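You operate a simulated robot arm through the tools that you are given. There is no shell and no other tool.

You are at the controls of a simulated robot arm. One attempt, no reset.

TASK
Bring all four tall tanks to one level, then shut the valves.
Fine: use the three upper blue valves, each once, and no other.

It is judged by the outcome, as a careful person would: the job done as asked, and still so three seconds after it is handed in. It fails if anything else is knocked over, pushed out of place, dropped, spilled or broken.

THE ROBOT
A 6-joint arm with a two-finger gripper, fixed in place. Base frame: the origin is on the floor under the middle of its stand, x ahead of it, y to its left, z up. Readings come in m, degrees, newtons and seconds.
It reaches about 1.572 m from its shoulder. Its first joint turns from -166.0 to 166.0 degrees. Payload 2.45 kg.
The tool frame sits at the grasp point between the pads (the TCP): z along the fingers, y along the line on which they close. The tips reach 0.02 m beyond it. The gripper opens to 0.14 m; its body begins 0.168 m behind the TCP.
Orientation is that of the tool frame in the base frame, as a unit quaternion [x, y, z, w]. With the fingers straight down and closing along the base's y, the tool's x points along the base's -x, its y along +y and its z along -z.

THE INTERFACE
- The arm moves only by the tool play_rows. Its argument "moves" is a list of rows, each a list of 3 entries, a list of its own where there are three numbers: the shift along the base's x, y, z in m, then the turn, a rotation vector about the base's x, y, z in degrees, then the opening, from 0 (shut) to 1 (fully open). In form: [[[tx, ty, tz], [rx, ry, rz], jaw], ...]. A call has 1 to 20 rows; each row is the pose to reach, as a shift and turn from the pose commanded when the call began. A row lasts 0.2 s, in which the tool goes at most 0.05 m and 8.6 degrees; a call with a longer step from one row to the next is refused whole, and so is a gripper value outside its range. A pose out of reach is approached as far as the arm can. The call stops where the force on the tool passes 80 N (or 10 N more than at its start, if that is more) or the arm is blocked; 0.2 s more then pass. Each finger travels about 0.045 m/s and halts on what it meets, pressing with about 39 N; the grip force reading is that of the motor and also rises with nothing between the fingers. The clock runs only during rows and for 0.2 s after the last one: add rows that repeat a pose to give the fingers time. It gives the time, the measured TCP pose, the force on the tool (base axes), the opening and the grip force at its end, in the units of the frame above (readings bear some noise), with the torque about the TCP (base axes, N m) and any sound that the robot's microphone picked up.
- Cameras (640 x 400 px; columns grow to the right, rows downward): "scene" is fixed at [0.2193, 0.4994, 1.6062]; the picture's right is [-0.45, -0.89, 0.00], its down [-0.41, 0.21, -0.89] and it looks along [0.79, -0.40, -0.47] (base axes); focal length 321 px, centre (320, 200). "wrist" rides on the gripper at [0.078, 0.011, -0.209] in the tool frame; the picture's right is [-0.14, 0.99, 0.00], its down [-0.92, -0.13, -0.37] and it looks along [-0.37, -0.05, 0.93] (tool axes); focal length 280 px, centre (320, 200). There is no depth. A picture from a camera that has moved, and an enlarged one, comes with that camera's place and axes in the base frame and with its lens.
- grab_frame(camera): a new picture of that camera. No time passes.
- close_up(camera, box): a new picture of the part [left, top, right, bottom] of that camera's present view, enlarged. No time passes.
- close_job(): hands the job in; it is judged then, once.

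Places have to be worked out from the pictures, the camera data and where the tool is seen. Open the gripper and draw the arm clear of the work before you hand the job in, unless the task says otherwise.

The tools are called after "Call:" by a JSON object that holds its "op" and its "data". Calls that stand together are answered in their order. play_rows: Moves the arm, as the interface text tells. Its arguments: {"type":"object","properties":{"moves":{"type":"array"}},"required":["moves"]} The other tools are called the same way: grab_frame (camera) takes a picture; close_up (camera, box) takes an enlarged picture of a part of a camera's view; close_job () hands the job in.

At the start:

```text
clock: 0.0
ee_pos: [0.6489, -0.1203, 1.3293]
tool_rot: [0.001, 1.0, 0.0, 0.0]
contact_force: [-0.4, 0.0, 0.5]
moment: [-0.01, 0.01, -0.02]
gripper_width: 0.1398
grasp_force: 0.0
```

scene: 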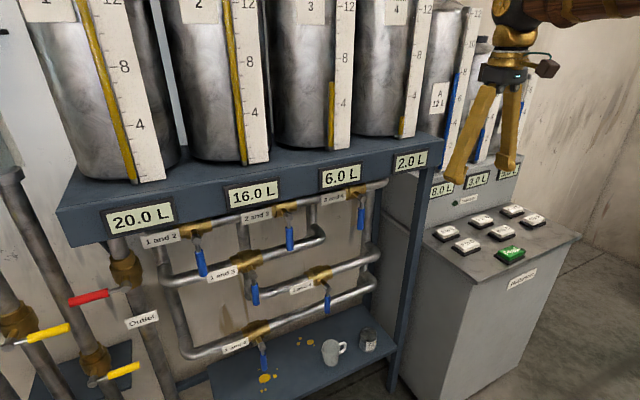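
wrist: 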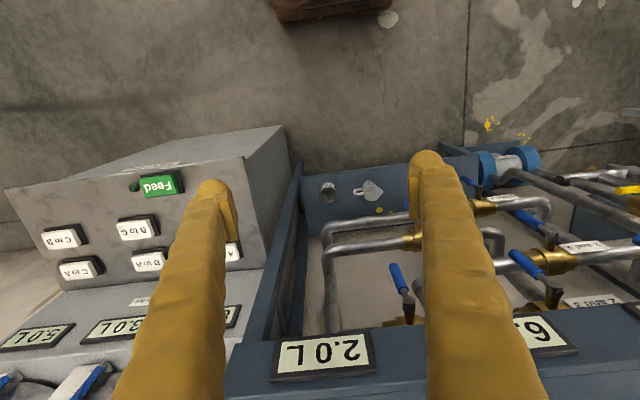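

I'll start with enlarged views of the valve area, the tanks and the console, to read the labels and see how the handles sit.

Call:
{"op": "close_up", "data": {"camera": "scene", "box": [130, 160, 290, 260]}}

Call:
{"op": "close_up", "data": {"camera": "scene", "box": [250, 160, 410, 260]}}

Call:
{"op": "close_up", "data": {"camera": "scene", "box": [0, 0, 320, 200]}}

Call:
{"op": "close_up", "data": {"camera": "scene", "box": [400, 130, 600, 300]}}

Call:
{"op": "close_up", "data": {"camera": "scene", "box": [180, 230, 400, 390]}}

```text
4.00 times, centred on (210, 210) of scene
camera zoom: at [0.2193, 0.4994, 1.6062], right [-0.45, -0.89, 0.0], down [-0.41, 0.21, -0.89], along [0.79, -0.4, -0.47], focal length 1285 px, centre (760, 160)
```

zoom: 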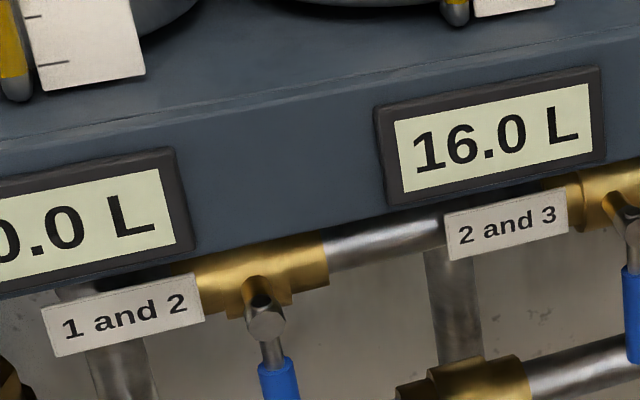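

```text
4.00 times, centred on (330, 210) of scene
camera zoom: at [0.2193, 0.4994, 1.6062], right [-0.45, -0.89, 0.0], down [-0.41, 0.21, -0.89], along [0.79, -0.4, -0.47], focal length 1285 px, centre (280, 160)
```

zoom: 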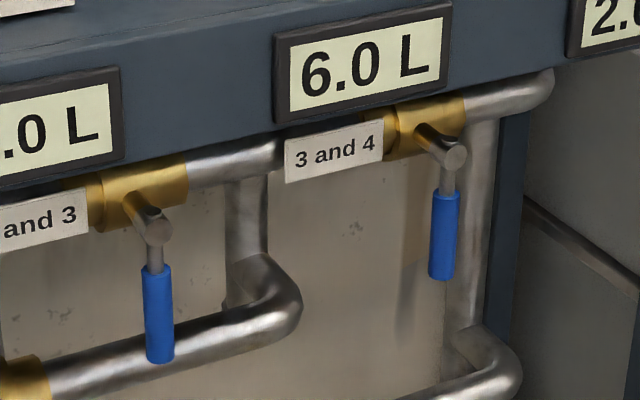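

```text
2.00 times, centred on (160, 100) of scene
camera zoom: at [0.2193, 0.4994, 1.6062], right [-0.45, -0.89, 0.0], down [-0.41, 0.21, -0.89], along [0.79, -0.4, -0.47], focal length 642 px, centre (640, 400)
```

zoom: 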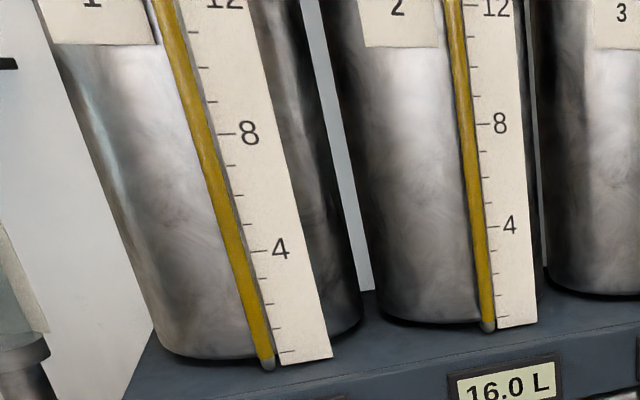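

```text
2.35 times, centred on (500, 215) of scene
camera zoom: at [0.2193, 0.4994, 1.6062], right [-0.45, -0.89, 0.0], down [-0.41, 0.21, -0.89], along [0.79, -0.4, -0.47], focal length 756 px, centre (-104, 165)
```

zoom: 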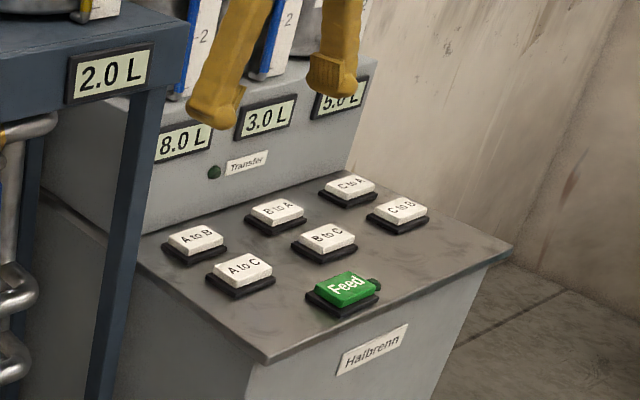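

```text
2.50 times, centred on (290, 310) of scene
camera zoom: at [0.2193, 0.4994, 1.6062], right [-0.45, -0.89, 0.0], down [-0.41, 0.21, -0.89], along [0.79, -0.4, -0.47], focal length 803 px, centre (395, -75)
```

zoom: 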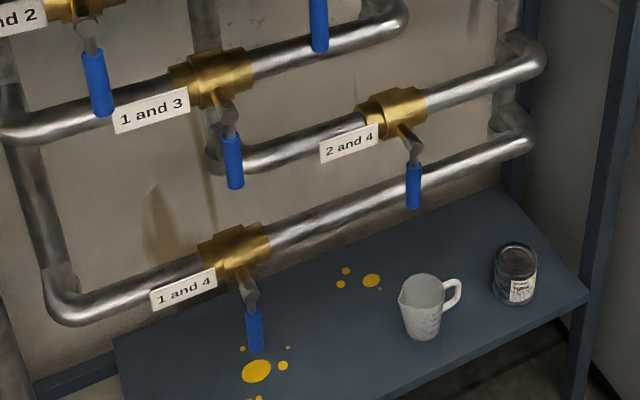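

The rack front runs roughly along y at x ≈ 0.87–0.90, with the handles hanging straight down across the pipes, so they are closed. I'll enlarge the wrist view to triangulate the valves.

Call:
{"op": "close_up", "data": {"camera": "wrist", "box": [300, 160, 460, 340]}}

Call:
{"op": "close_up", "data": {"camera": "wrist", "box": [460, 140, 640, 340]}}

Call:
{"op": "close_up", "data": {"camera": "scene", "box": [0, 190, 200, 400]}}

Call:
{"op": "close_up", "data": {"camera": "scene", "box": [260, 0, 560, 190]}}

```text
2.22 times, centred on (380, 250) of wrist
camera zoom: at [0.5707, -0.1086, 1.5391], right [0.14, 0.99, 0.0], down [0.92, -0.13, 0.37], along [0.37, -0.05, -0.93], focal length 623 px, centre (187, 89)
```

zoom: 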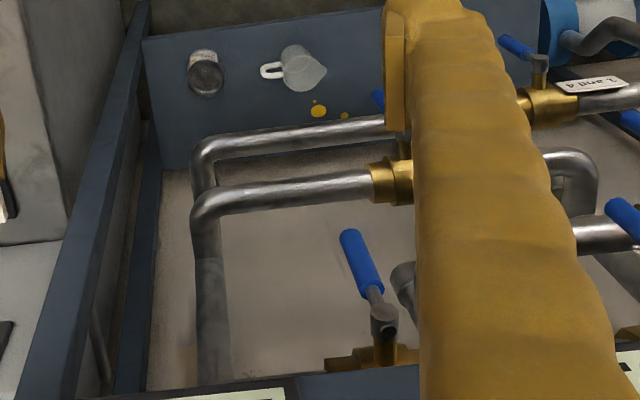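

```text
2.00 times, centred on (550, 240) of wrist
camera zoom: at [0.5707, -0.1086, 1.5391], right [0.14, 0.99, 0.0], down [0.92, -0.13, 0.37], along [0.37, -0.05, -0.93], focal length 561 px, centre (-140, 120)
```

zoom: 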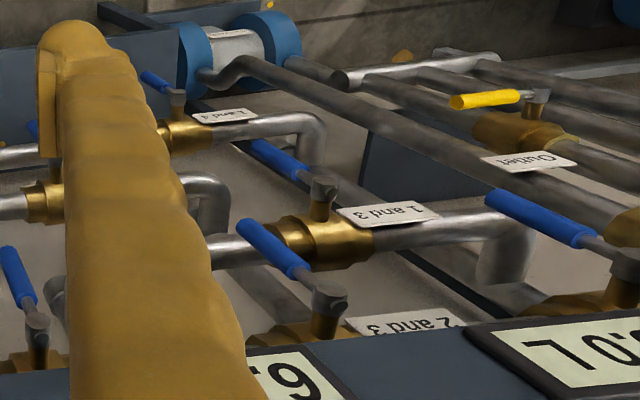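

```text
1.90 times, centred on (100, 295) of scene
camera zoom: at [0.2193, 0.4994, 1.6062], right [-0.45, -0.89, 0.0], down [-0.41, 0.21, -0.89], along [0.79, -0.4, -0.47], focal length 612 px, centre (739, 19)
```

zoom: 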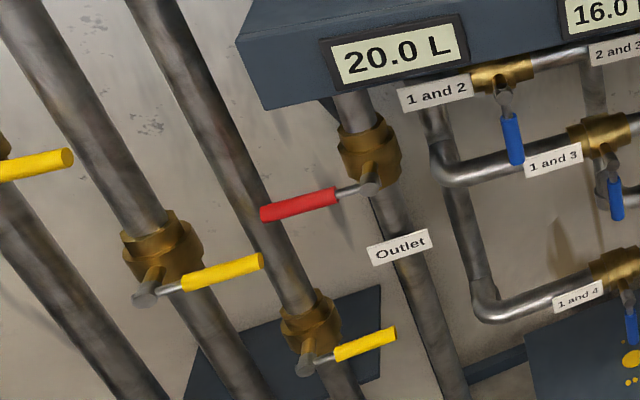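

```text
2.11 times, centred on (410, 95) of scene
camera zoom: at [0.2193, 0.4994, 1.6062], right [-0.45, -0.89, 0.0], down [-0.41, 0.21, -0.89], along [0.79, -0.4, -0.47], focal length 676 px, centre (130, 421)
```

zoom: 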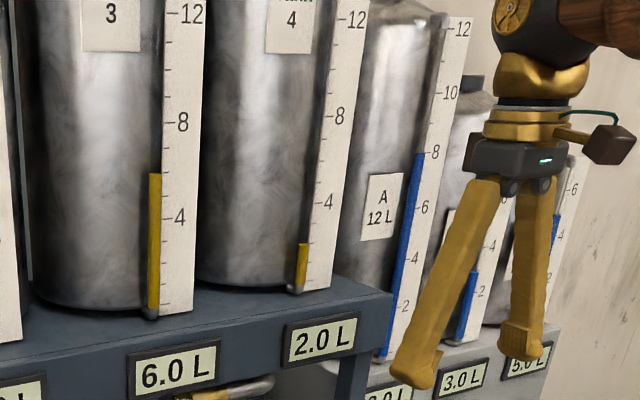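

From the two views I put the three upper valve knobs at x ≈ 0.93, z ≈ 1.155 and y ≈ -0.007 (3-4), 0.235 (2-3) and 0.477 (1-2). The handles are about 11 cm long. I'll tilt the gripper to point forward, well in front of the rack near valve 3-4, and partly close it.

Call:
{"op": "play_rows", "data": {"moves": [[[0.004, 0.009, -0.019], [0, -7.5, 0], 0.8], [[0.008, 0.019, -0.038], [0, -15, 0], 0.6], [[0.012, 0.028, -0.057], [0, -22.5, 0], 0.5], [[0.017, 0.038, -0.076], [0, -30, 0], 0.4], [[0.02, 0.047, -0.095], [0, -37.5, 0], 0.35], [[0.025, 0.056, -0.115], [0, -45, 0], 0.35], [[0.029, 0.066, -0.134], [0, -52.5, 0], 0.35], [[0.033, 0.075, -0.153], [0, -60, 0], 0.35], [[0.038, 0.085, -0.172], [0, -67.5, 0], 0.35], [[0.042, 0.094, -0.191], [0, -75, 0], 0.35], [[0.046, 0.104, -0.21], [0, -82.5, 0], 0.35], [[0.05, 0.113, -0.229], [0, -90, 0], 0.35], [[0.05, 0.113, -0.229], [0, -90, 0], 0.35]]}}

```text
clock: 2.8
ee_pos: [0.7525, -0.0653, 1.1417]
tool_rot: [-0.017, 0.718, 0.021, 0.696]
contact_force: [-0.2, -0.3, 0.0]
moment: [0.01, 0.02, 0.06]
gripper_width: 0.049
grasp_force: 0.0
out of reach, approached as far as the arm can: row 8, 9, 10, 11, 12, 13
```

The arm couldn't reach that pose exactly; it stopped at (0.75, -0.065, 1.14) with the fingers pointing forward. I'll look at both views before going on.

Call:
{"op": "grab_frame", "data": {"camera": "scene"}}

Call:
{"op": "grab_frame", "data": {"camera": "wrist"}}

```text
taken
```

scene: 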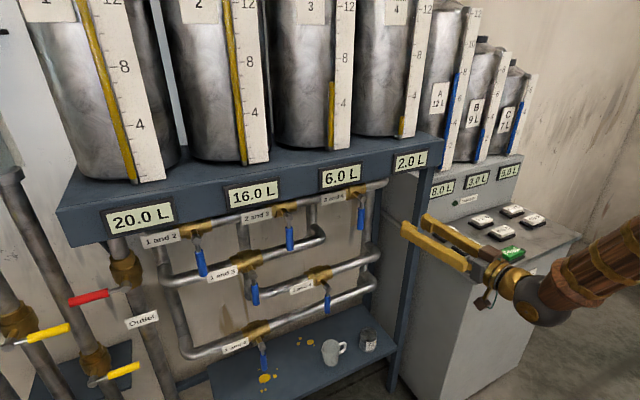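

```text
taken
camera wrist: at [0.5399, -0.0652, 1.0714], right [-0.05, 0.99, 0.14], down [-0.33, -0.15, 0.93], along [0.94, 0.0, 0.34], focal length 280 px, centre (320, 200)
```

wrist: 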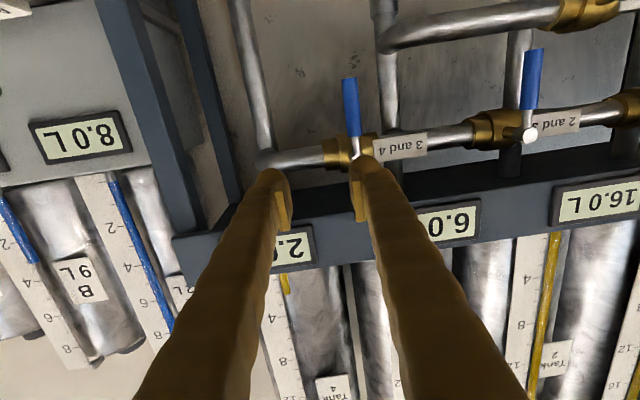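

The picture shows the fingers pointing at the rack and still clear of everything. I'll move a small amount in x to find out what pose the commands are now relative to.

Call:
{"op": "play_rows", "data": {"moves": [[[0.02, 0, 0], [0, 0, 0], 0.35], [[0.04, 0, 0], [0, 0, 0], 0.35], [[0.06, 0, 0], [0, 0, 0], 0.35], [[0.06, 0, 0], [0, 0, 0], 0.35]]}}

```text
clock: 3.8
ee_pos: [0.8087, -0.0666, 1.1431]
tool_rot: [-0.019, 0.718, 0.024, 0.695]
contact_force: [0.0, 0.3, 0.3]
moment: [0.03, -0.02, -0.01]
gripper_width: 0.0491
grasp_force: 0.1
```

Commands are relative to the reached pose, so that is settled. I'll straighten the tool, since it points about 3.5° left and 2° down, and line up in front of the 3-4 handle at (0.927, -0.006), z ≈ 1.08.

Call:
{"op": "play_rows", "data": {"moves": [[[0.0, 0.02, -0.02], [-0.1, -0.6, -1.2], 0.35], [[0.0, 0.04, -0.04], [-0.3, -1.2, -2.4], 0.35], [[0.01, 0.061, -0.063], [-0.4, -1.9, -3.5], 0.35], [[0.03, 0.061, -0.063], [-0.4, -1.9, -3.5], 0.35], [[0.03, 0.061, -0.063], [-0.4, -1.9, -3.5], 0.35]]}}

Call:
{"op": "grab_frame", "data": {"camera": "scene"}}

Call:
{"op": "grab_frame", "data": {"camera": "wrist"}}

```text
clock: 5.0
ee_pos: [0.8317, -0.0667, 1.0935]
tool_rot: [-0.017, 0.712, 0.037, 0.701]
contact_force: [-0.1, 0.3, -0.2]
moment: [-0.01, 0.03, 0.0]
gripper_width: 0.049
grasp_force: 0.0
out of reach, approached as far as the arm can: row 1, 2, 3, 4, 5
```

```text
taken
```

scene: 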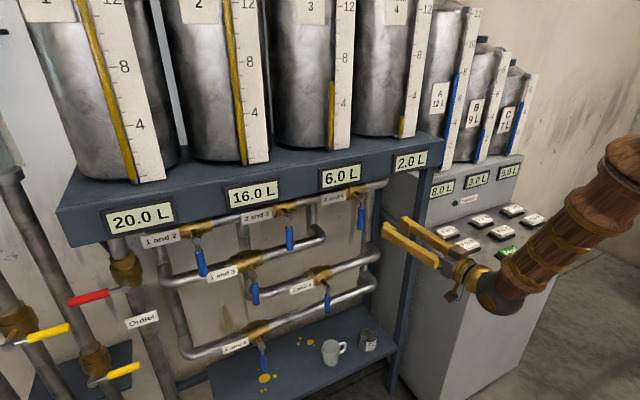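

```text
taken
camera wrist: at [0.621, -0.07, 1.0194], right [-0.07, 0.98, 0.17], down [-0.34, -0.18, 0.92], along [0.94, 0.01, 0.35], focal length 280 px, centre (320, 200)
```

wrist: 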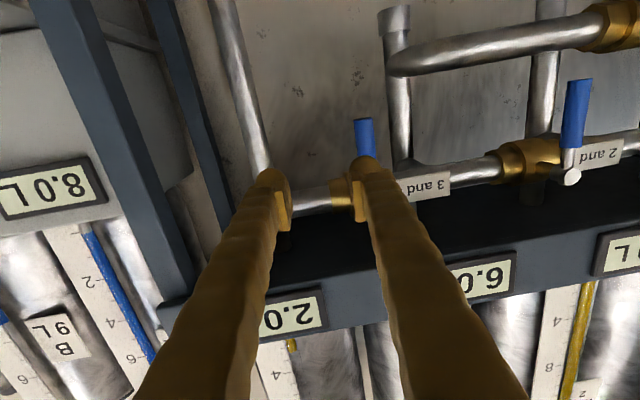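

It is stuck short in +y and in -yaw, which looks like a wrist joint at its limit rather than true reach. I'll zoom in on the arm to understand the wrist configuration.

Call:
{"op": "close_up", "data": {"camera": "scene", "box": [360, 120, 640, 340]}}

```text
1.82 times, centred on (500, 230) of scene
camera zoom: at [0.2193, 0.4994, 1.6062], right [-0.45, -0.89, 0.0], down [-0.41, 0.21, -0.89], along [0.79, -0.4, -0.47], focal length 584 px, centre (-7, 146)
```

zoom: 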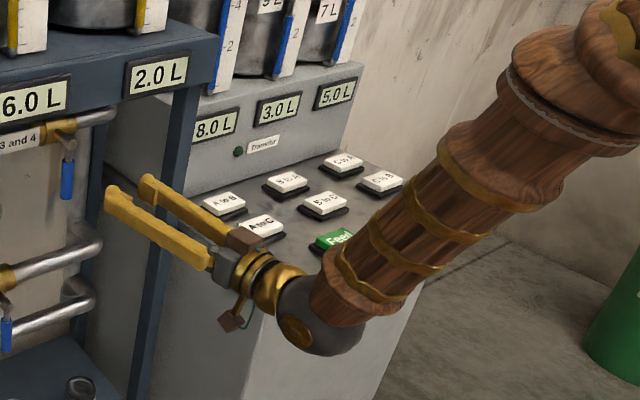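

The wrist is a forearm roll plus ball. Crossing from pointing down to pointing forward off the arm's own plane most likely wound the forearm roll round to its limit. I'll back out along the same path to tool-down, then redo the tilt with the tool in the arm's plane at y = 0.

Call:
{"op": "play_rows", "data": {"moves": [[[-0.03, -0.004, 0.01], [-0.3, 7.0, -0.2], 0.35], [[-0.06, -0.008, 0.03], [-0.7, 14.0, -0.35], 0.35], [[-0.08, -0.012, 0.05], [-1.1, 21.0, -0.5], 0.35], [[-0.1, -0.016, 0.07], [-1.4, 28, -0.7], 0.35], [[-0.115, -0.02, 0.09], [-1.8, 35, -0.9], 0.35], [[-0.13, -0.025, 0.11], [-2.2, 42, -1.05], 0.35], [[-0.14, -0.03, 0.13], [-2.5, 49, -1.2], 0.35], [[-0.15, -0.035, 0.15], [-2.9, 56, -1.4], 0.35], [[-0.16, -0.04, 0.17], [-3.2, 63, -1.6], 0.35], [[-0.166, -0.044, 0.19], [-3.6, 70, -1.75], 0.35], [[-0.172, -0.048, 0.21], [-4.0, 77, -1.9], 0.35], [[-0.178, -0.05, 0.225], [-4.3, 84, -2.1], 0.35], [[-0.182, -0.053, 0.236], [-4.6, 89, -2.25], 0.35], [[-0.182, -0.053, 0.236], [-4.6, 89, -2.25], 0.35]]}}

Call:
{"op": "grab_frame", "data": {"camera": "scene"}}

```text
clock: 8.0
ee_pos: [0.6489, -0.1174, 1.3314]
tool_rot: [0.0, 1.0, -0.001, 0.0]
contact_force: [0.2, -0.9, -0.7]
moment: [0.0, 0.0, 0.0]
gripper_width: 0.049
grasp_force: 0.0
```

```text
taken
```

scene: 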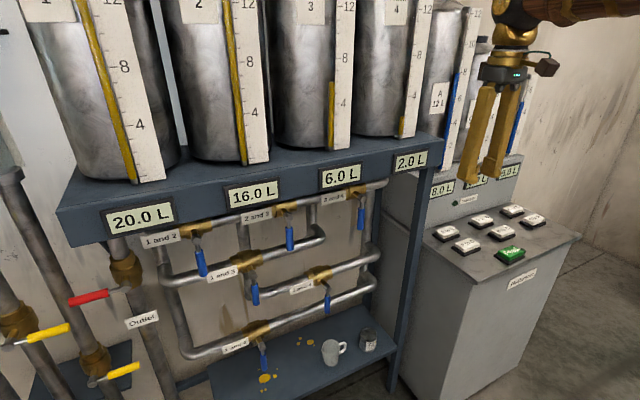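

The reversal went through cleanly and the tool points down again. I'll shift to y = 0 so the tool lies in the arm's vertical plane.

Call:
{"op": "play_rows", "data": {"moves": [[[0.0, 0.04, 0.0], [0, 0, 0], 0.35], [[0.0, 0.08, 0.0], [0, 0, 0], 0.35], [[0.0, 0.1185, 0.0], [0, 0, 0], 0.35], [[0.0, 0.1185, 0.0], [0, 0, 0], 0.35]]}}

```text
clock: 9.0
ee_pos: [0.6465, 0.0022, 1.331]
tool_rot: [0.001, 1.0, 0.001, 0.001]
contact_force: [0.5, -0.6, 0.6]
moment: [0.04, 0.03, -0.01]
gripper_width: 0.049
grasp_force: 0.1
```

The tool is at y ≈ 0 and pointing down. I'll pitch it forward in the arm's plane while moving to about (0.76, 0, 1.14).

Call:
{"op": "play_rows", "data": {"moves": [[[0.009, -0.001, -0.015], [0, -7.5, 0], 0.35], [[0.018, -0.002, -0.03], [0, -15, 0], 0.35], [[0.027, -0.002, -0.045], [0, -22.5, 0], 0.35], [[0.037, -0.002, -0.061], [0, -30, 0], 0.35], [[0.046, -0.002, -0.077], [0, -37.5, 0], 0.35], [[0.055, -0.002, -0.093], [0, -45, 0], 0.35], [[0.065, -0.002, -0.11], [0, -52.5, 0], 0.35], [[0.075, -0.002, -0.126], [0, -60, 0], 0.35], [[0.085, -0.002, -0.142], [0, -67.5, 0], 0.35], [[0.094, -0.002, -0.158], [0, -75, 0], 0.35], [[0.103, -0.002, -0.174], [0, -82.5, 0], 0.35], [[0.112, -0.002, -0.19], [0, -90, 0], 0.35], [[0.112, -0.002, -0.19], [0, -90, 0], 0.35]]}}

Call:
{"op": "grab_frame", "data": {"camera": "scene"}}

Call:
{"op": "grab_frame", "data": {"camera": "wrist"}}

```text
clock: 11.8
ee_pos: [0.7651, -0.0024, 1.144]
tool_rot: [0.001, 0.707, 0.0, 0.708]
contact_force: [-0.5, 1.2, 0.4]
moment: [-0.02, 0.05, -0.02]
gripper_width: 0.0488
grasp_force: 0.0
out of reach, approached as far as the arm can: row 12, 13
```

```text
taken
```

scene: 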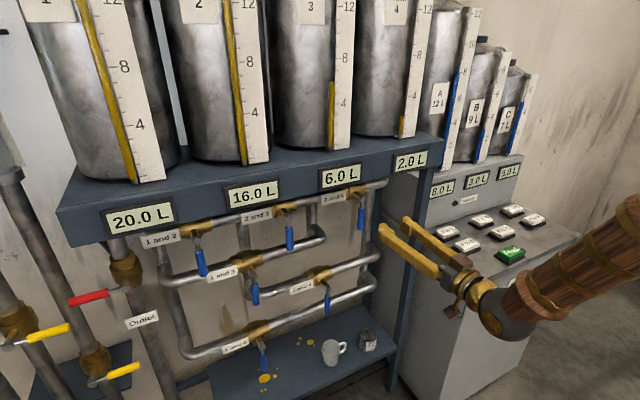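

```text
taken
camera wrist: at [0.5558, 0.0074, 1.0655], right [0.0, 0.99, 0.14], down [-0.37, -0.13, 0.92], along [0.93, -0.05, 0.37], focal length 280 px, centre (320, 200)
```

wrist: 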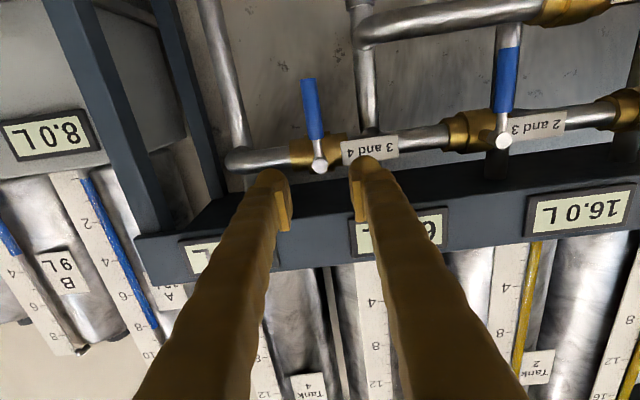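

This time the orientation is exact at y ≈ 0. I'll line up in front of the 3-4 handle at about (0.845, -0.006, 1.085).

Call:
{"op": "play_rows", "data": {"moves": [[[0.03, -0.002, 0], [0, 0, 0], 0.35], [[0.05, -0.003, -0.02], [0, 0, 0], 0.35], [[0.07, -0.004, -0.04], [0, 0, 0], 0.35], [[0.08, -0.004, -0.06], [0, 0, 0], 0.35], [[0.08, -0.004, -0.06], [0, 0, 0], 0.35]]}}

Call:
{"op": "grab_frame", "data": {"camera": "wrist"}}

Call:
{"op": "close_up", "data": {"camera": "scene", "box": [260, 150, 500, 300]}}

```text
clock: 13.0
ee_pos: [0.8447, -0.0055, 1.0839]
tool_rot: [0.001, 0.706, 0.001, 0.708]
contact_force: [0.7, 0.1, -0.7]
moment: [0.0, -0.04, 0.0]
gripper_width: 0.0493
grasp_force: 0.1
```

```text
taken
camera wrist: at [0.6365, 0.0048, 1.0055], right [0.0, 0.99, 0.14], down [-0.37, -0.13, 0.92], along [0.93, -0.05, 0.37], focal length 280 px, centre (320, 200)
```

wrist: 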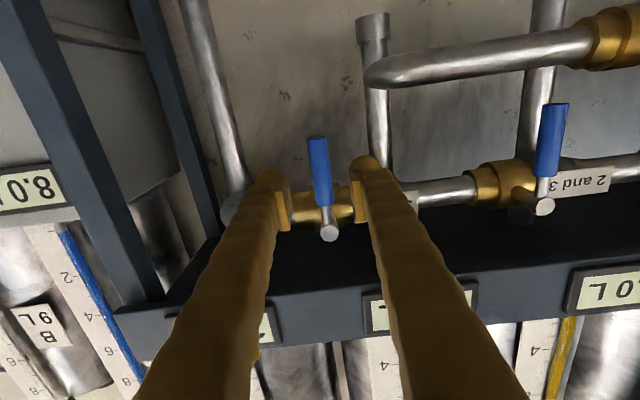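

```text
2.67 times, centred on (380, 225) of scene
camera zoom: at [0.2193, 0.4994, 1.6062], right [-0.45, -0.89, 0.0], down [-0.41, 0.21, -0.89], along [0.79, -0.4, -0.47], focal length 856 px, centre (160, 133)
```

zoom: 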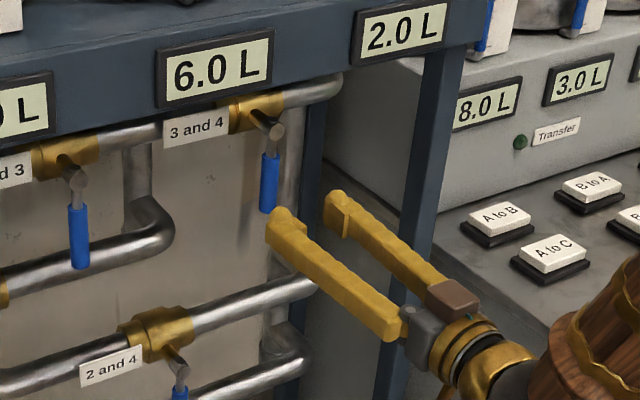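

The tool is centred on the handle and reachable: handle axis at y ≈ -0.005, knob at z ≈ 1.158, lower end at about 1.055. I'll advance so the open fingers straddle the handle.

Call:
{"op": "play_rows", "data": {"moves": [[[0.02, 0, 0], [0, 0, 0], 0.35], [[0.04, 0, 0], [0, 0, 0], 0.35], [[0.06, 0, 0], [0, 0, 0], 0.35], [[0.078, 0, 0], [0, 0, 0], 0.35], [[0.078, 0, 0], [0, 0, 0], 0.35]]}}

Call:
{"op": "grab_frame", "data": {"camera": "wrist"}}

Call:
{"op": "close_up", "data": {"camera": "scene", "box": [260, 150, 500, 300]}}

```text
clock: 14.2
ee_pos: [0.9236, -0.0052, 1.0831]
tool_rot: [0.001, 0.706, 0.0, 0.708]
contact_force: [-0.2, 0.0, 0.1]
moment: [0.0, 0.0, 0.01]
gripper_width: 0.0488
grasp_force: 0.2
```

```text
taken
camera wrist: at [0.7147, 0.0055, 1.0055], right [0.0, 0.99, 0.14], down [-0.37, -0.13, 0.92], along [0.93, -0.05, 0.37], focal length 280 px, centre (320, 200)
```

wrist: 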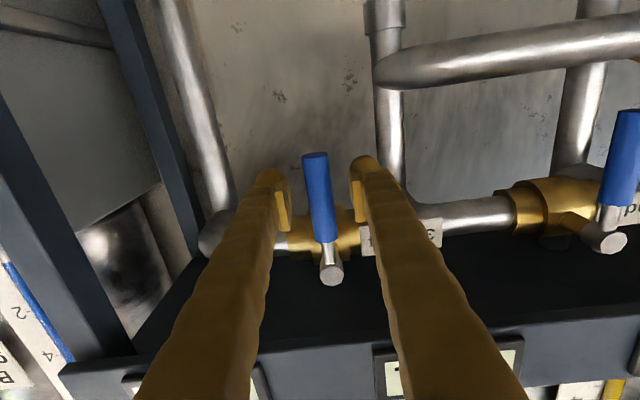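

```text
2.67 times, centred on (380, 225) of scene
camera zoom: at [0.2193, 0.4994, 1.6062], right [-0.45, -0.89, 0.0], down [-0.41, 0.21, -0.89], along [0.79, -0.4, -0.47], focal length 856 px, centre (160, 133)
```

zoom: 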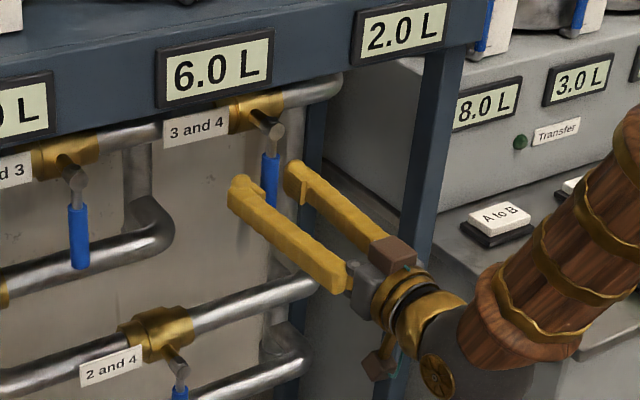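

The fingers straddle the handle with no contact force. I'll narrow the cage and try a small counter-clockwise swing, lower end toward -y, about the knob axis to see whether the handle moves freely that way.

Call:
{"op": "play_rows", "data": {"moves": [[[0, 0, 0], [0, 0, 0], 0.22], [[0, 0, 0], [0, 0, 0], 0.22], [[0, -0.0051, 0.0002], [-4, 0, 0], 0.22], [[0, -0.0102, 0.0007], [-8, 0, 0], 0.22], [[0, -0.0152, 0.0016], [-12, 0, 0], 0.22], [[0, -0.0189, 0.0025], [-15, 0, 0], 0.22]]}}

Call:
{"op": "grab_frame", "data": {"camera": "wrist"}}

Call:
{"op": "close_up", "data": {"camera": "scene", "box": [260, 150, 500, 300]}}

```text
clock: 15.6
ee_pos: [0.9239, -0.0242, 1.0857]
tool_rot: [-0.093, 0.7, -0.092, 0.702]
contact_force: [1.0, 3.0, -2.1]
moment: [0.04, 0.02, 0.04]
gripper_width: 0.0327
grasp_force: 1.8
```

```text
taken
camera wrist: at [0.7145, -0.0345, 1.008], right [0.0, 0.99, -0.12], down [-0.37, 0.11, 0.92], along [0.93, 0.05, 0.37], focal length 280 px, centre (320, 200)
```

wrist: 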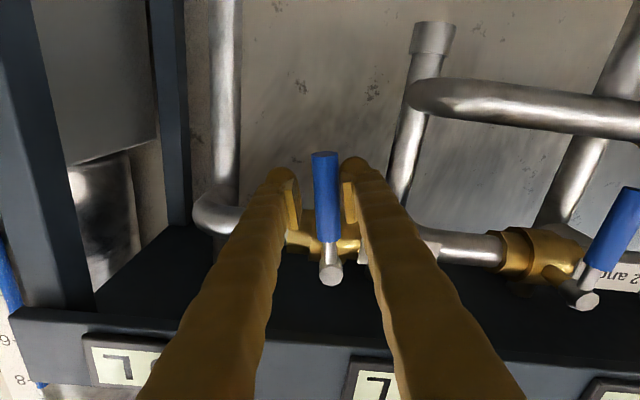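

```text
2.67 times, centred on (380, 225) of scene
camera zoom: at [0.2193, 0.4994, 1.6062], right [-0.45, -0.89, 0.0], down [-0.41, 0.21, -0.89], along [0.79, -0.4, -0.47], focal length 856 px, centre (160, 133)
```

zoom: 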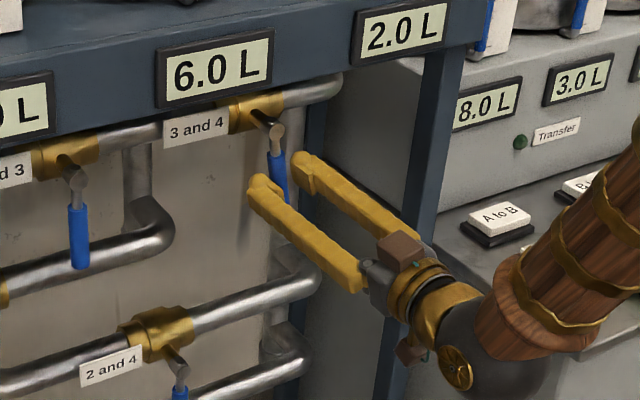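

The handle follows freely at about 3 N, so opening is toward -y. I'll keep swinging it around the knob arc to about 85° and then check.

Call:
{"op": "play_rows", "data": {"moves": [[[0, -0.0085, 0.0028], [-7, 0, 0], 0.22], [[0, -0.0165, 0.0067], [-14, 0, 0], 0.22], [[0, -0.024, 0.0115], [-21, 0, 0], 0.22], [[0, -0.0309, 0.0171], [-28, 0, 0], 0.22], [[0, -0.037, 0.0236], [-35, 0, 0], 0.22], [[0, -0.0423, 0.0308], [-42, 0, 0], 0.22], [[0, -0.0467, 0.0385], [-49, 0, 0], 0.22], [[0, -0.0501, 0.0467], [-56, 0, 0], 0.22], [[0, -0.0525, 0.0553], [-63, 0, 0], 0.22], [[0, -0.0538, 0.0641], [-70, 0, 0], 0.22]]}}

Call:
{"op": "grab_frame", "data": {"camera": "wrist"}}

Call:
{"op": "close_up", "data": {"camera": "scene", "box": [260, 150, 500, 300]}}

```text
clock: 17.8
ee_pos: [0.9238, -0.0779, 1.1512]
tool_rot: [-0.478, 0.521, -0.477, 0.522]
contact_force: [0.5, -0.3, -2.5]
moment: [0.02, 0.03, 0.02]
gripper_width: 0.033
grasp_force: 1.4
```

```text
taken
camera wrist: at [0.7153, -0.1548, 1.1341], right [0.0, 0.22, -0.97], down [-0.37, 0.91, 0.21], along [0.93, 0.36, 0.08], focal length 280 px, centre (320, 200)
```

wrist: 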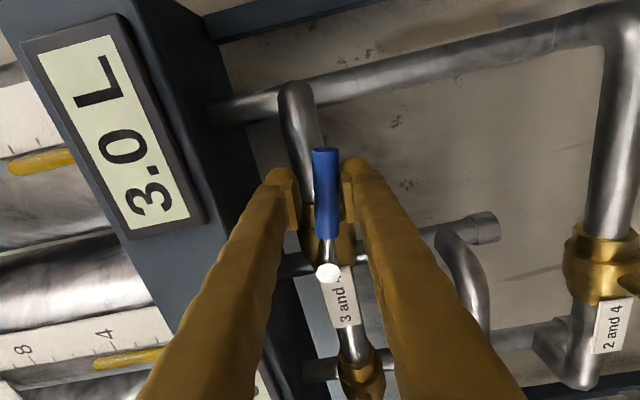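

```text
2.67 times, centred on (380, 225) of scene
camera zoom: at [0.2193, 0.4994, 1.6062], right [-0.45, -0.89, 0.0], down [-0.41, 0.21, -0.89], along [0.79, -0.4, -0.47], focal length 856 px, centre (160, 133)
```

zoom: 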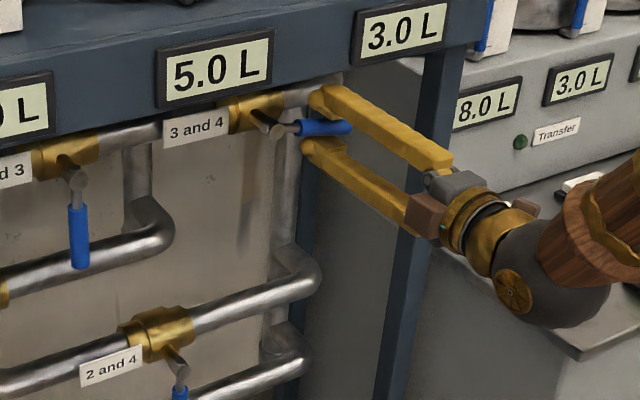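

Valve 3-4 is passing flow: tank 3 reads 5.0 and tank 4 reads 3.0. I'll push the last few degrees to get the handle fully in line with the pipe, watching the force.

Call:
{"op": "play_rows", "data": {"moves": [[[0, -0.0003, 0.0064], [-5, 0, 0], 0.22], [[0, -0.0001, 0.0115], [-9, 0, 0], 0.22], [[0, -0.0001, 0.0115], [-9, 0, 0], 0.22]]}}

Call:
{"op": "close_up", "data": {"camera": "scene", "box": [260, 150, 500, 300]}}

Call:
{"op": "grab_frame", "data": {"camera": "wrist"}}

```text
clock: 18.6
ee_pos: [0.9252, -0.0765, 1.1632]
tool_rot: [0.518, -0.482, 0.516, -0.482]
contact_force: [0.0, 1.2, 0.2]
moment: [0.0, -0.01, 0.0]
gripper_width: 0.0309
grasp_force: 0.0
```

```text
2.67 times, centred on (380, 225) of scene
camera zoom: at [0.2193, 0.4994, 1.6062], right [-0.45, -0.89, 0.0], down [-0.41, 0.21, -0.89], along [0.79, -0.4, -0.47], focal length 856 px, centre (160, 133)
```

zoom: 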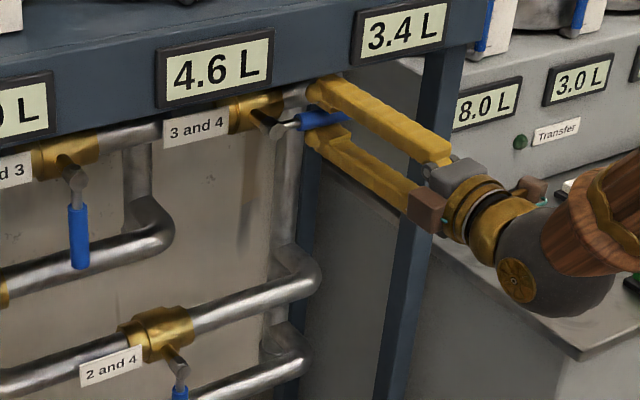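

```text
taken
camera wrist: at [0.7149, -0.1571, 1.1588], right [0.0, 0.07, -1.0], down [-0.37, 0.93, 0.06], along [0.93, 0.37, 0.02], focal length 280 px, centre (320, 200)
```

wrist: 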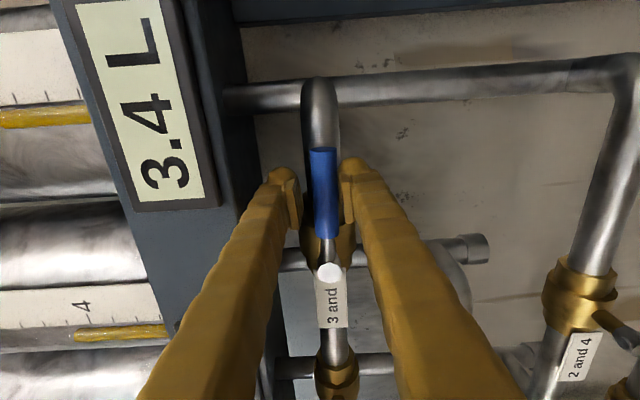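

Valve 3-4 is fully open, with its handle horizontal at about 90°, and the levels are moving: 4.6 and 3.4. I'll back straight off, roll the gripper upright and line up in front of valve 2-3 at y ≈ 0.232.

Call:
{"op": "play_rows", "data": {"moves": [[[-0.03, 0, 0], [0, 0, 0], 0.25], [[-0.065, 0, 0], [0, 0, 0], 0.3], [[-0.1, 0, 0], [0, 0, 0], 0.35], [[-0.1, 0.026, -0.0065], [7.8, 0, 0], 0.35], [[-0.1, 0.052, -0.013], [15.7, 0, 0], 0.35], [[-0.1, 0.078, -0.0195], [23.5, 0, 0], 0.35], [[-0.1, 0.103, -0.026], [31.3, 0, 0], 0.35], [[-0.1, 0.129, -0.0325], [39.2, 0, 0], 0.35], [[-0.1, 0.155, -0.039], [47, 0, 0], 0.35], [[-0.1, 0.181, -0.0455], [54.8, 0, 0], 0.35], [[-0.1, 0.207, -0.052], [62.7, 0, 0], 0.35], [[-0.1, 0.233, -0.0585], [70.5, 0, 0], 0.35], [[-0.1, 0.259, -0.065], [78.3, 0, 0], 0.35], [[-0.1, 0.285, -0.0715], [86.2, 0, 0], 0.35], [[-0.1, 0.3103, -0.078], [94, 0, 0], 0.35], [[-0.1, 0.3103, -0.078], [94, 0, 0], 0.35]]}}

Call:
{"op": "grab_frame", "data": {"camera": "wrist"}}

Call:
{"op": "grab_frame", "data": {"camera": "scene"}}

```text
clock: 22.0
ee_pos: [0.8288, 0.2321, 1.0849]
tool_rot: [0.001, 0.706, 0.001, 0.708]
contact_force: [0.2, -0.1, 1.0]
moment: [0.01, -0.01, 0.04]
gripper_width: 0.0489
grasp_force: 0.2
```

```text
taken
camera wrist: at [0.6194, 0.2433, 1.0072], right [0.0, 0.99, 0.14], down [-0.37, -0.13, 0.92], along [0.93, -0.05, 0.37], focal length 280 px, centre (320, 200)
```

wrist: 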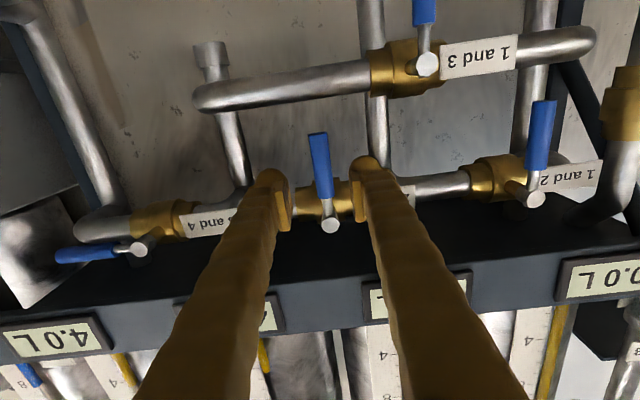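

```text
taken
```

scene: 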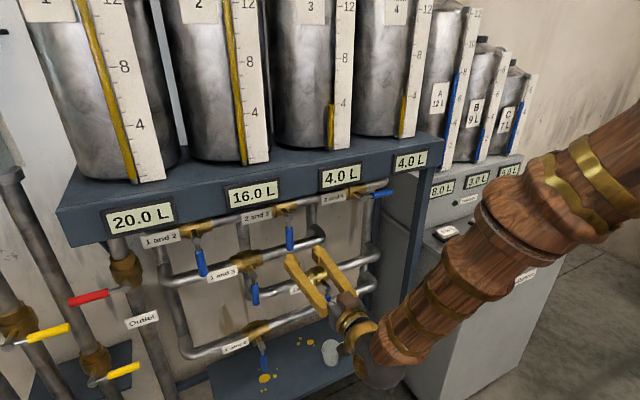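

Tanks 3 and 4 now both read 4.0 L, and the tool is centred on the 2-3 handle just as it was on 3-4. I'll advance, narrow the cage and begin the swing to 15°.

Call:
{"op": "play_rows", "data": {"moves": [[[0.03, 0, 0], [0, 0, 0], 0.35], [[0.06, 0, 0], [0, 0, 0], 0.35], [[0.085, 0, 0], [0, 0, 0], 0.35], [[0.096, 0, 0], [0, 0, 0], 0.3], [[0.096, 0, 0], [0, 0, 0], 0.22], [[0.096, 0, 0], [0, 0, 0], 0.22], [[0.096, -0.0051, 0.0002], [-4, 0, 0], 0.22], [[0.096, -0.0102, 0.0007], [-8, 0, 0], 0.22], [[0.096, -0.0152, 0.0016], [-12, 0, 0], 0.22], [[0.096, -0.0189, 0.0025], [-15, 0, 0], 0.22]]}}

Call:
{"op": "grab_frame", "data": {"camera": "wrist"}}

Call:
{"op": "close_up", "data": {"camera": "scene", "box": [180, 150, 420, 300]}}

```text
clock: 24.2
ee_pos: [0.9198, 0.2114, 1.0855]
tool_rot: [-0.093, 0.7, -0.093, 0.702]
contact_force: [1.0, 2.1, -1.0]
moment: [0.04, -0.03, 0.05]
gripper_width: 0.0327
grasp_force: 2.0
```

```text
taken
camera wrist: at [0.7113, 0.2026, 1.0084], right [0.0, 0.99, -0.12], down [-0.37, 0.11, 0.92], along [0.93, 0.05, 0.37], focal length 280 px, centre (320, 200)
```

wrist: 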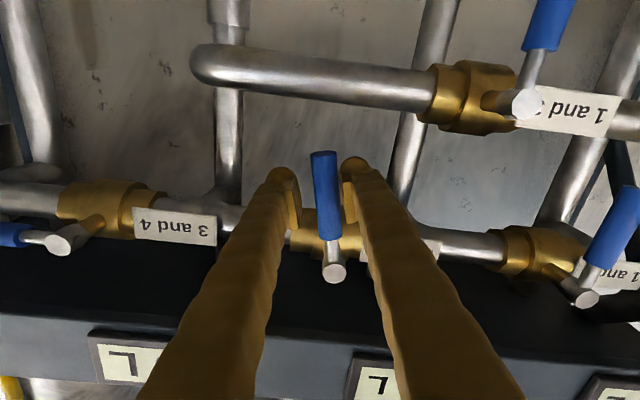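

```text
2.67 times, centred on (300, 225) of scene
camera zoom: at [0.2193, 0.4994, 1.6062], right [-0.45, -0.89, 0.0], down [-0.41, 0.21, -0.89], along [0.79, -0.4, -0.47], focal length 856 px, centre (373, 133)
```

zoom: 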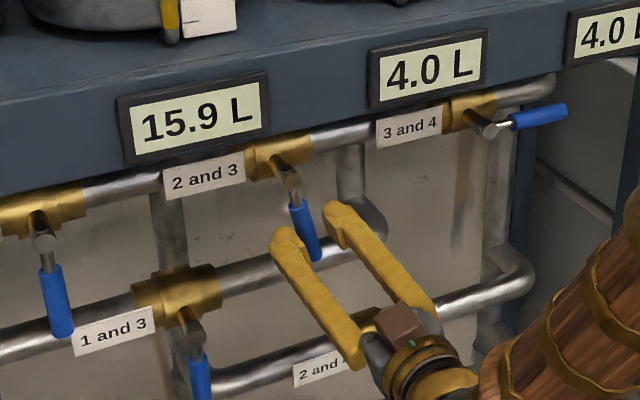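

Valve 2-3 is turning freely and tank 2 already reads 15.9. I'll continue the same arc to the fully open position.

Call:
{"op": "play_rows", "data": {"moves": [[[0, -0.0085, 0.0028], [-7, 0, 0], 0.22], [[0, -0.0165, 0.0067], [-14, 0, 0], 0.22], [[0, -0.024, 0.0115], [-21, 0, 0], 0.22], [[0, -0.0309, 0.0171], [-28, 0, 0], 0.22], [[0, -0.037, 0.0236], [-35, 0, 0], 0.22], [[0, -0.0423, 0.0308], [-42, 0, 0], 0.22], [[0, -0.0467, 0.0385], [-49, 0, 0], 0.22], [[0, -0.0501, 0.0467], [-56, 0, 0], 0.22], [[0, -0.0525, 0.0553], [-63, 0, 0], 0.22], [[0, -0.0538, 0.0641], [-70, 0, 0], 0.22], [[0, -0.0541, 0.0705], [-75, 0, 0], 0.22], [[0, -0.0539, 0.0756], [-79, 0, 0], 0.22], [[0, -0.0539, 0.0756], [-79, 0, 0], 0.22]]}}

Call:
{"op": "grab_frame", "data": {"camera": "wrist"}}

Call:
{"op": "close_up", "data": {"camera": "scene", "box": [180, 150, 420, 300]}}

```text
clock: 27.0
ee_pos: [0.9212, 0.1613, 1.1629]
tool_rot: [0.518, -0.482, 0.517, -0.483]
contact_force: [-0.4, -0.8, -0.4]
moment: [0.05, 0.01, -0.01]
gripper_width: 0.0309
grasp_force: 0.1
```

```text
taken
camera wrist: at [0.7124, 0.0814, 1.1581], right [0.0, 0.07, -1.0], down [-0.37, 0.93, 0.06], along [0.93, 0.37, 0.02], focal length 280 px, centre (320, 200)
```

wrist: 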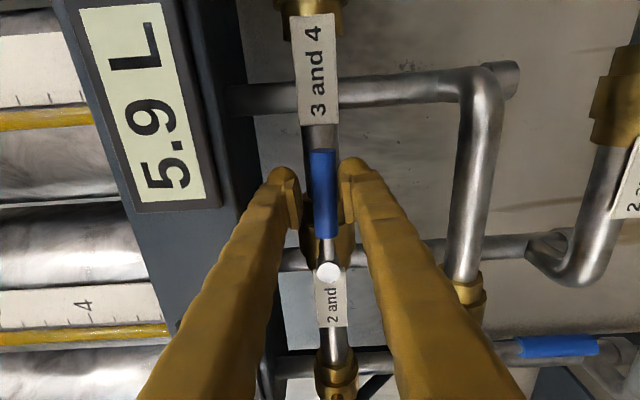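

```text
2.67 times, centred on (300, 225) of scene
camera zoom: at [0.2193, 0.4994, 1.6062], right [-0.45, -0.89, 0.0], down [-0.41, 0.21, -0.89], along [0.79, -0.4, -0.47], focal length 856 px, centre (373, 133)
```

zoom: 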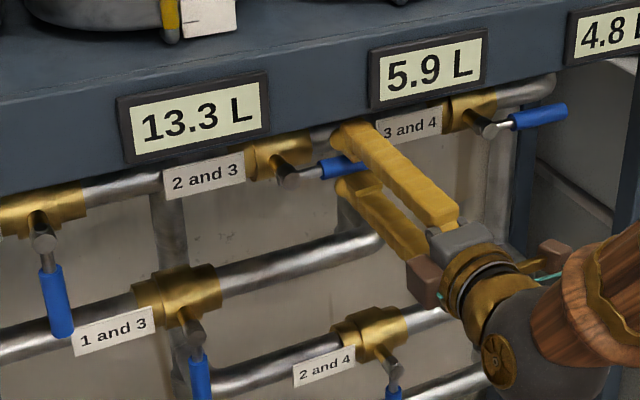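

Valve 2-3 is fully open, with readings 13.3, 5.9 and 4.8 and still changing. I'll back off and go to valve 1-2 at y ≈ 0.471, rolling the gripper upright again.

Call:
{"op": "play_rows", "data": {"moves": [[[-0.03, 0, 0], [0, 0, 0], 0.25], [[-0.065, 0, 0], [0, 0, 0], 0.3], [[-0.1, 0, 0], [0, 0, 0], 0.35], [[-0.1, 0.026, -0.0065], [7.8, 0, 0], 0.35], [[-0.1, 0.052, -0.013], [15.7, 0, 0], 0.35], [[-0.1, 0.078, -0.0195], [23.5, 0, 0], 0.35], [[-0.1, 0.103, -0.026], [31.3, 0, 0], 0.35], [[-0.1, 0.129, -0.0325], [39.2, 0, 0], 0.35], [[-0.1, 0.155, -0.039], [47, 0, 0], 0.35], [[-0.1, 0.181, -0.0455], [54.8, 0, 0], 0.35], [[-0.1, 0.207, -0.052], [62.7, 0, 0], 0.35], [[-0.1, 0.233, -0.0585], [70.5, 0, 0], 0.35], [[-0.1, 0.259, -0.065], [78.3, 0, 0], 0.35], [[-0.1, 0.285, -0.0715], [86.2, 0, 0], 0.35], [[-0.1, 0.3118, -0.078], [94, 0, 0], 0.35], [[-0.1, 0.3118, -0.078], [94, 0, 0], 0.35]]}}

Call:
{"op": "grab_frame", "data": {"camera": "wrist"}}

Call:
{"op": "grab_frame", "data": {"camera": "scene"}}

```text
clock: 30.4
ee_pos: [0.8211, 0.4732, 1.0859]
tool_rot: [0.001, 0.706, 0.001, 0.708]
contact_force: [0.8, -0.2, 0.5]
moment: [0.04, 0.03, -0.02]
gripper_width: 0.0491
grasp_force: 0.1
```

```text
taken
camera wrist: at [0.6108, 0.4841, 1.0071], right [0.0, 0.99, 0.14], down [-0.37, -0.13, 0.92], along [0.93, -0.05, 0.37], focal length 280 px, centre (320, 200)
```

wrist: 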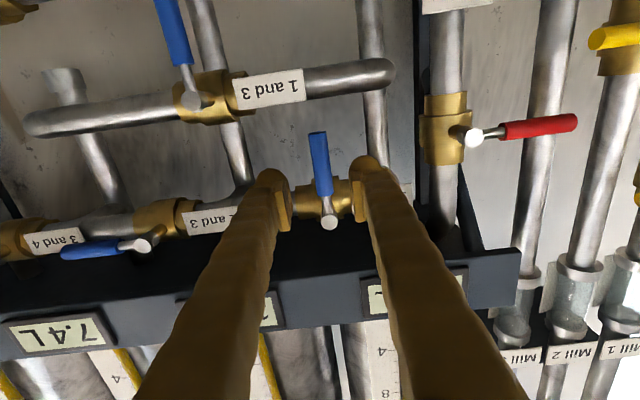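

```text
taken
```

scene: 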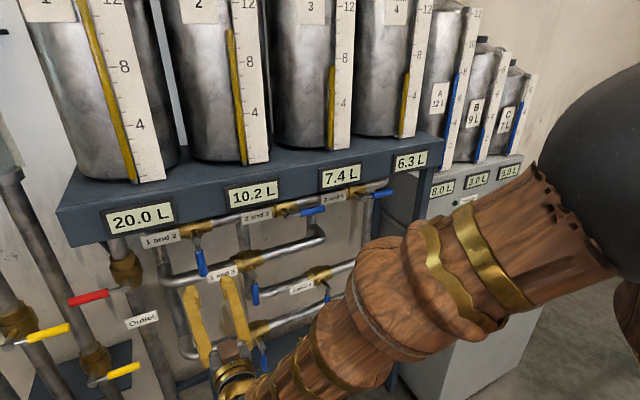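

Aligned with the 1-2 handle, in the same picture position as the previous two. The red outlet valve is well to the side. I'll advance, narrow and begin the swing.

Call:
{"op": "play_rows", "data": {"moves": [[[0.03, 0, 0], [0, 0, 0], 0.35], [[0.06, 0, 0], [0, 0, 0], 0.35], [[0.085, 0, 0], [0, 0, 0], 0.35], [[0.102, 0, 0], [0, 0, 0], 0.3], [[0.102, 0, 0], [0, 0, 0], 0.22], [[0.102, 0, 0], [0, 0, 0], 0.22], [[0.102, -0.0051, 0.0002], [-4, 0, 0], 0.22], [[0.102, -0.0102, 0.0007], [-8, 0, 0], 0.22], [[0.102, -0.0152, 0.0016], [-12, 0, 0], 0.22], [[0.102, -0.0189, 0.0025], [-15, 0, 0], 0.22]]}}

Call:
{"op": "grab_frame", "data": {"camera": "wrist"}}

Call:
{"op": "close_up", "data": {"camera": "scene", "box": [100, 150, 340, 300]}}

```text
clock: 32.6
ee_pos: [0.9235, 0.4537, 1.0859]
tool_rot: [-0.092, 0.701, -0.092, 0.702]
contact_force: [1.4, 3.0, -1.8]
moment: [0.02, -0.01, 0.01]
gripper_width: 0.0327
grasp_force: 1.0
```

```text
taken
camera wrist: at [0.7143, 0.4424, 1.0088], right [0.0, 0.99, -0.12], down [-0.37, 0.11, 0.92], along [0.93, 0.05, 0.37], focal length 280 px, centre (320, 200)
```

wrist: 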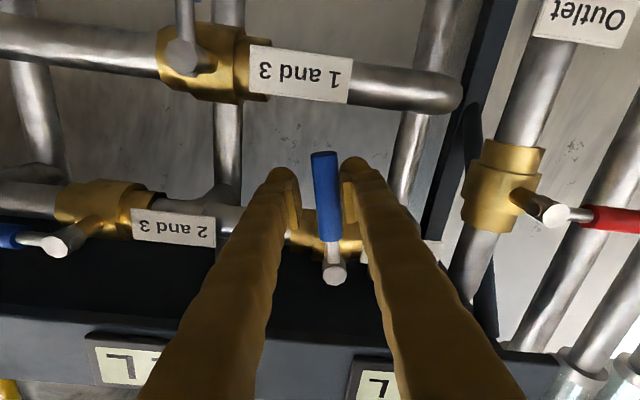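

```text
2.67 times, centred on (220, 225) of scene
camera zoom: at [0.2193, 0.4994, 1.6062], right [-0.45, -0.89, 0.0], down [-0.41, 0.21, -0.89], along [0.79, -0.4, -0.47], focal length 856 px, centre (587, 133)
```

zoom: 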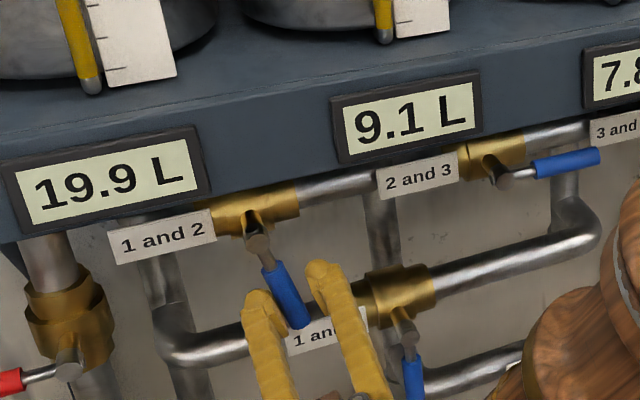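

Valve 1-2 is turning and tank 1 reads 19.9. I'll complete the arc to fully open.

Call:
{"op": "play_rows", "data": {"moves": [[[0, -0.0085, 0.0028], [-7, 0, 0], 0.22], [[0, -0.0165, 0.0067], [-14, 0, 0], 0.22], [[0, -0.024, 0.0115], [-21, 0, 0], 0.22], [[0, -0.0309, 0.0171], [-28, 0, 0], 0.22], [[0, -0.037, 0.0236], [-35, 0, 0], 0.22], [[0, -0.0423, 0.0308], [-42, 0, 0], 0.22], [[0, -0.0467, 0.0385], [-49, 0, 0], 0.22], [[0, -0.0501, 0.0467], [-56, 0, 0], 0.22], [[0, -0.0525, 0.0553], [-63, 0, 0], 0.22], [[0, -0.0538, 0.0641], [-70, 0, 0], 0.22], [[0, -0.0541, 0.0705], [-75, 0, 0], 0.22], [[0, -0.0539, 0.0756], [-79, 0, 0], 0.22], [[0, -0.0539, 0.0756], [-79, 0, 0], 0.22]]}}

Call:
{"op": "grab_frame", "data": {"camera": "wrist"}}

Call:
{"op": "grab_frame", "data": {"camera": "scene"}}

Call:
{"op": "close_up", "data": {"camera": "scene", "box": [100, 150, 340, 300]}}

```text
clock: 35.4
ee_pos: [0.9216, 0.3997, 1.1637]
tool_rot: [0.518, -0.482, 0.516, -0.483]
contact_force: [0.8, -0.4, -0.3]
moment: [0.0, 0.04, -0.03]
gripper_width: 0.031
grasp_force: 0.1
```

```text
taken
camera wrist: at [0.7127, 0.3205, 1.159], right [0.0, 0.07, -1.0], down [-0.37, 0.93, 0.06], along [0.93, 0.37, 0.02], focal length 280 px, centre (320, 200)
```

wrist: 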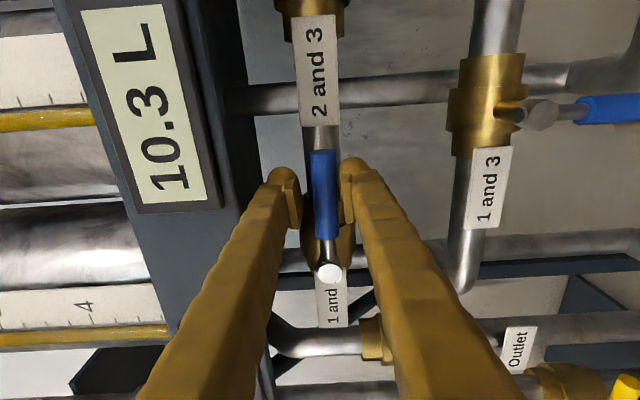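

```text
taken
```

scene: 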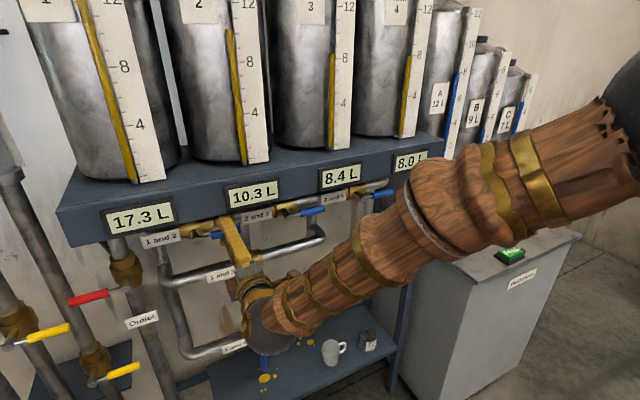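

```text
2.67 times, centred on (220, 225) of scene
camera zoom: at [0.2193, 0.4994, 1.6062], right [-0.45, -0.89, 0.0], down [-0.41, 0.21, -0.89], along [0.79, -0.4, -0.47], focal length 856 px, centre (587, 133)
```

zoom: 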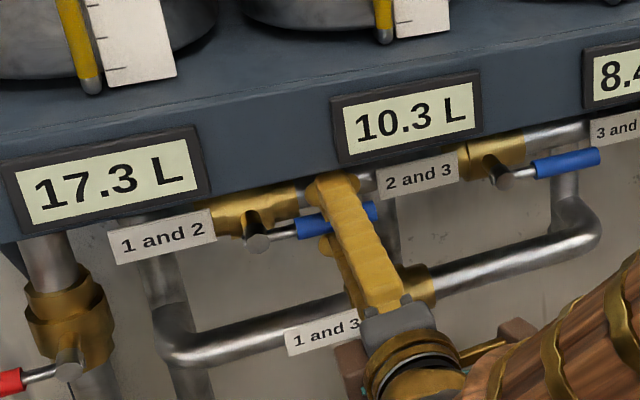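

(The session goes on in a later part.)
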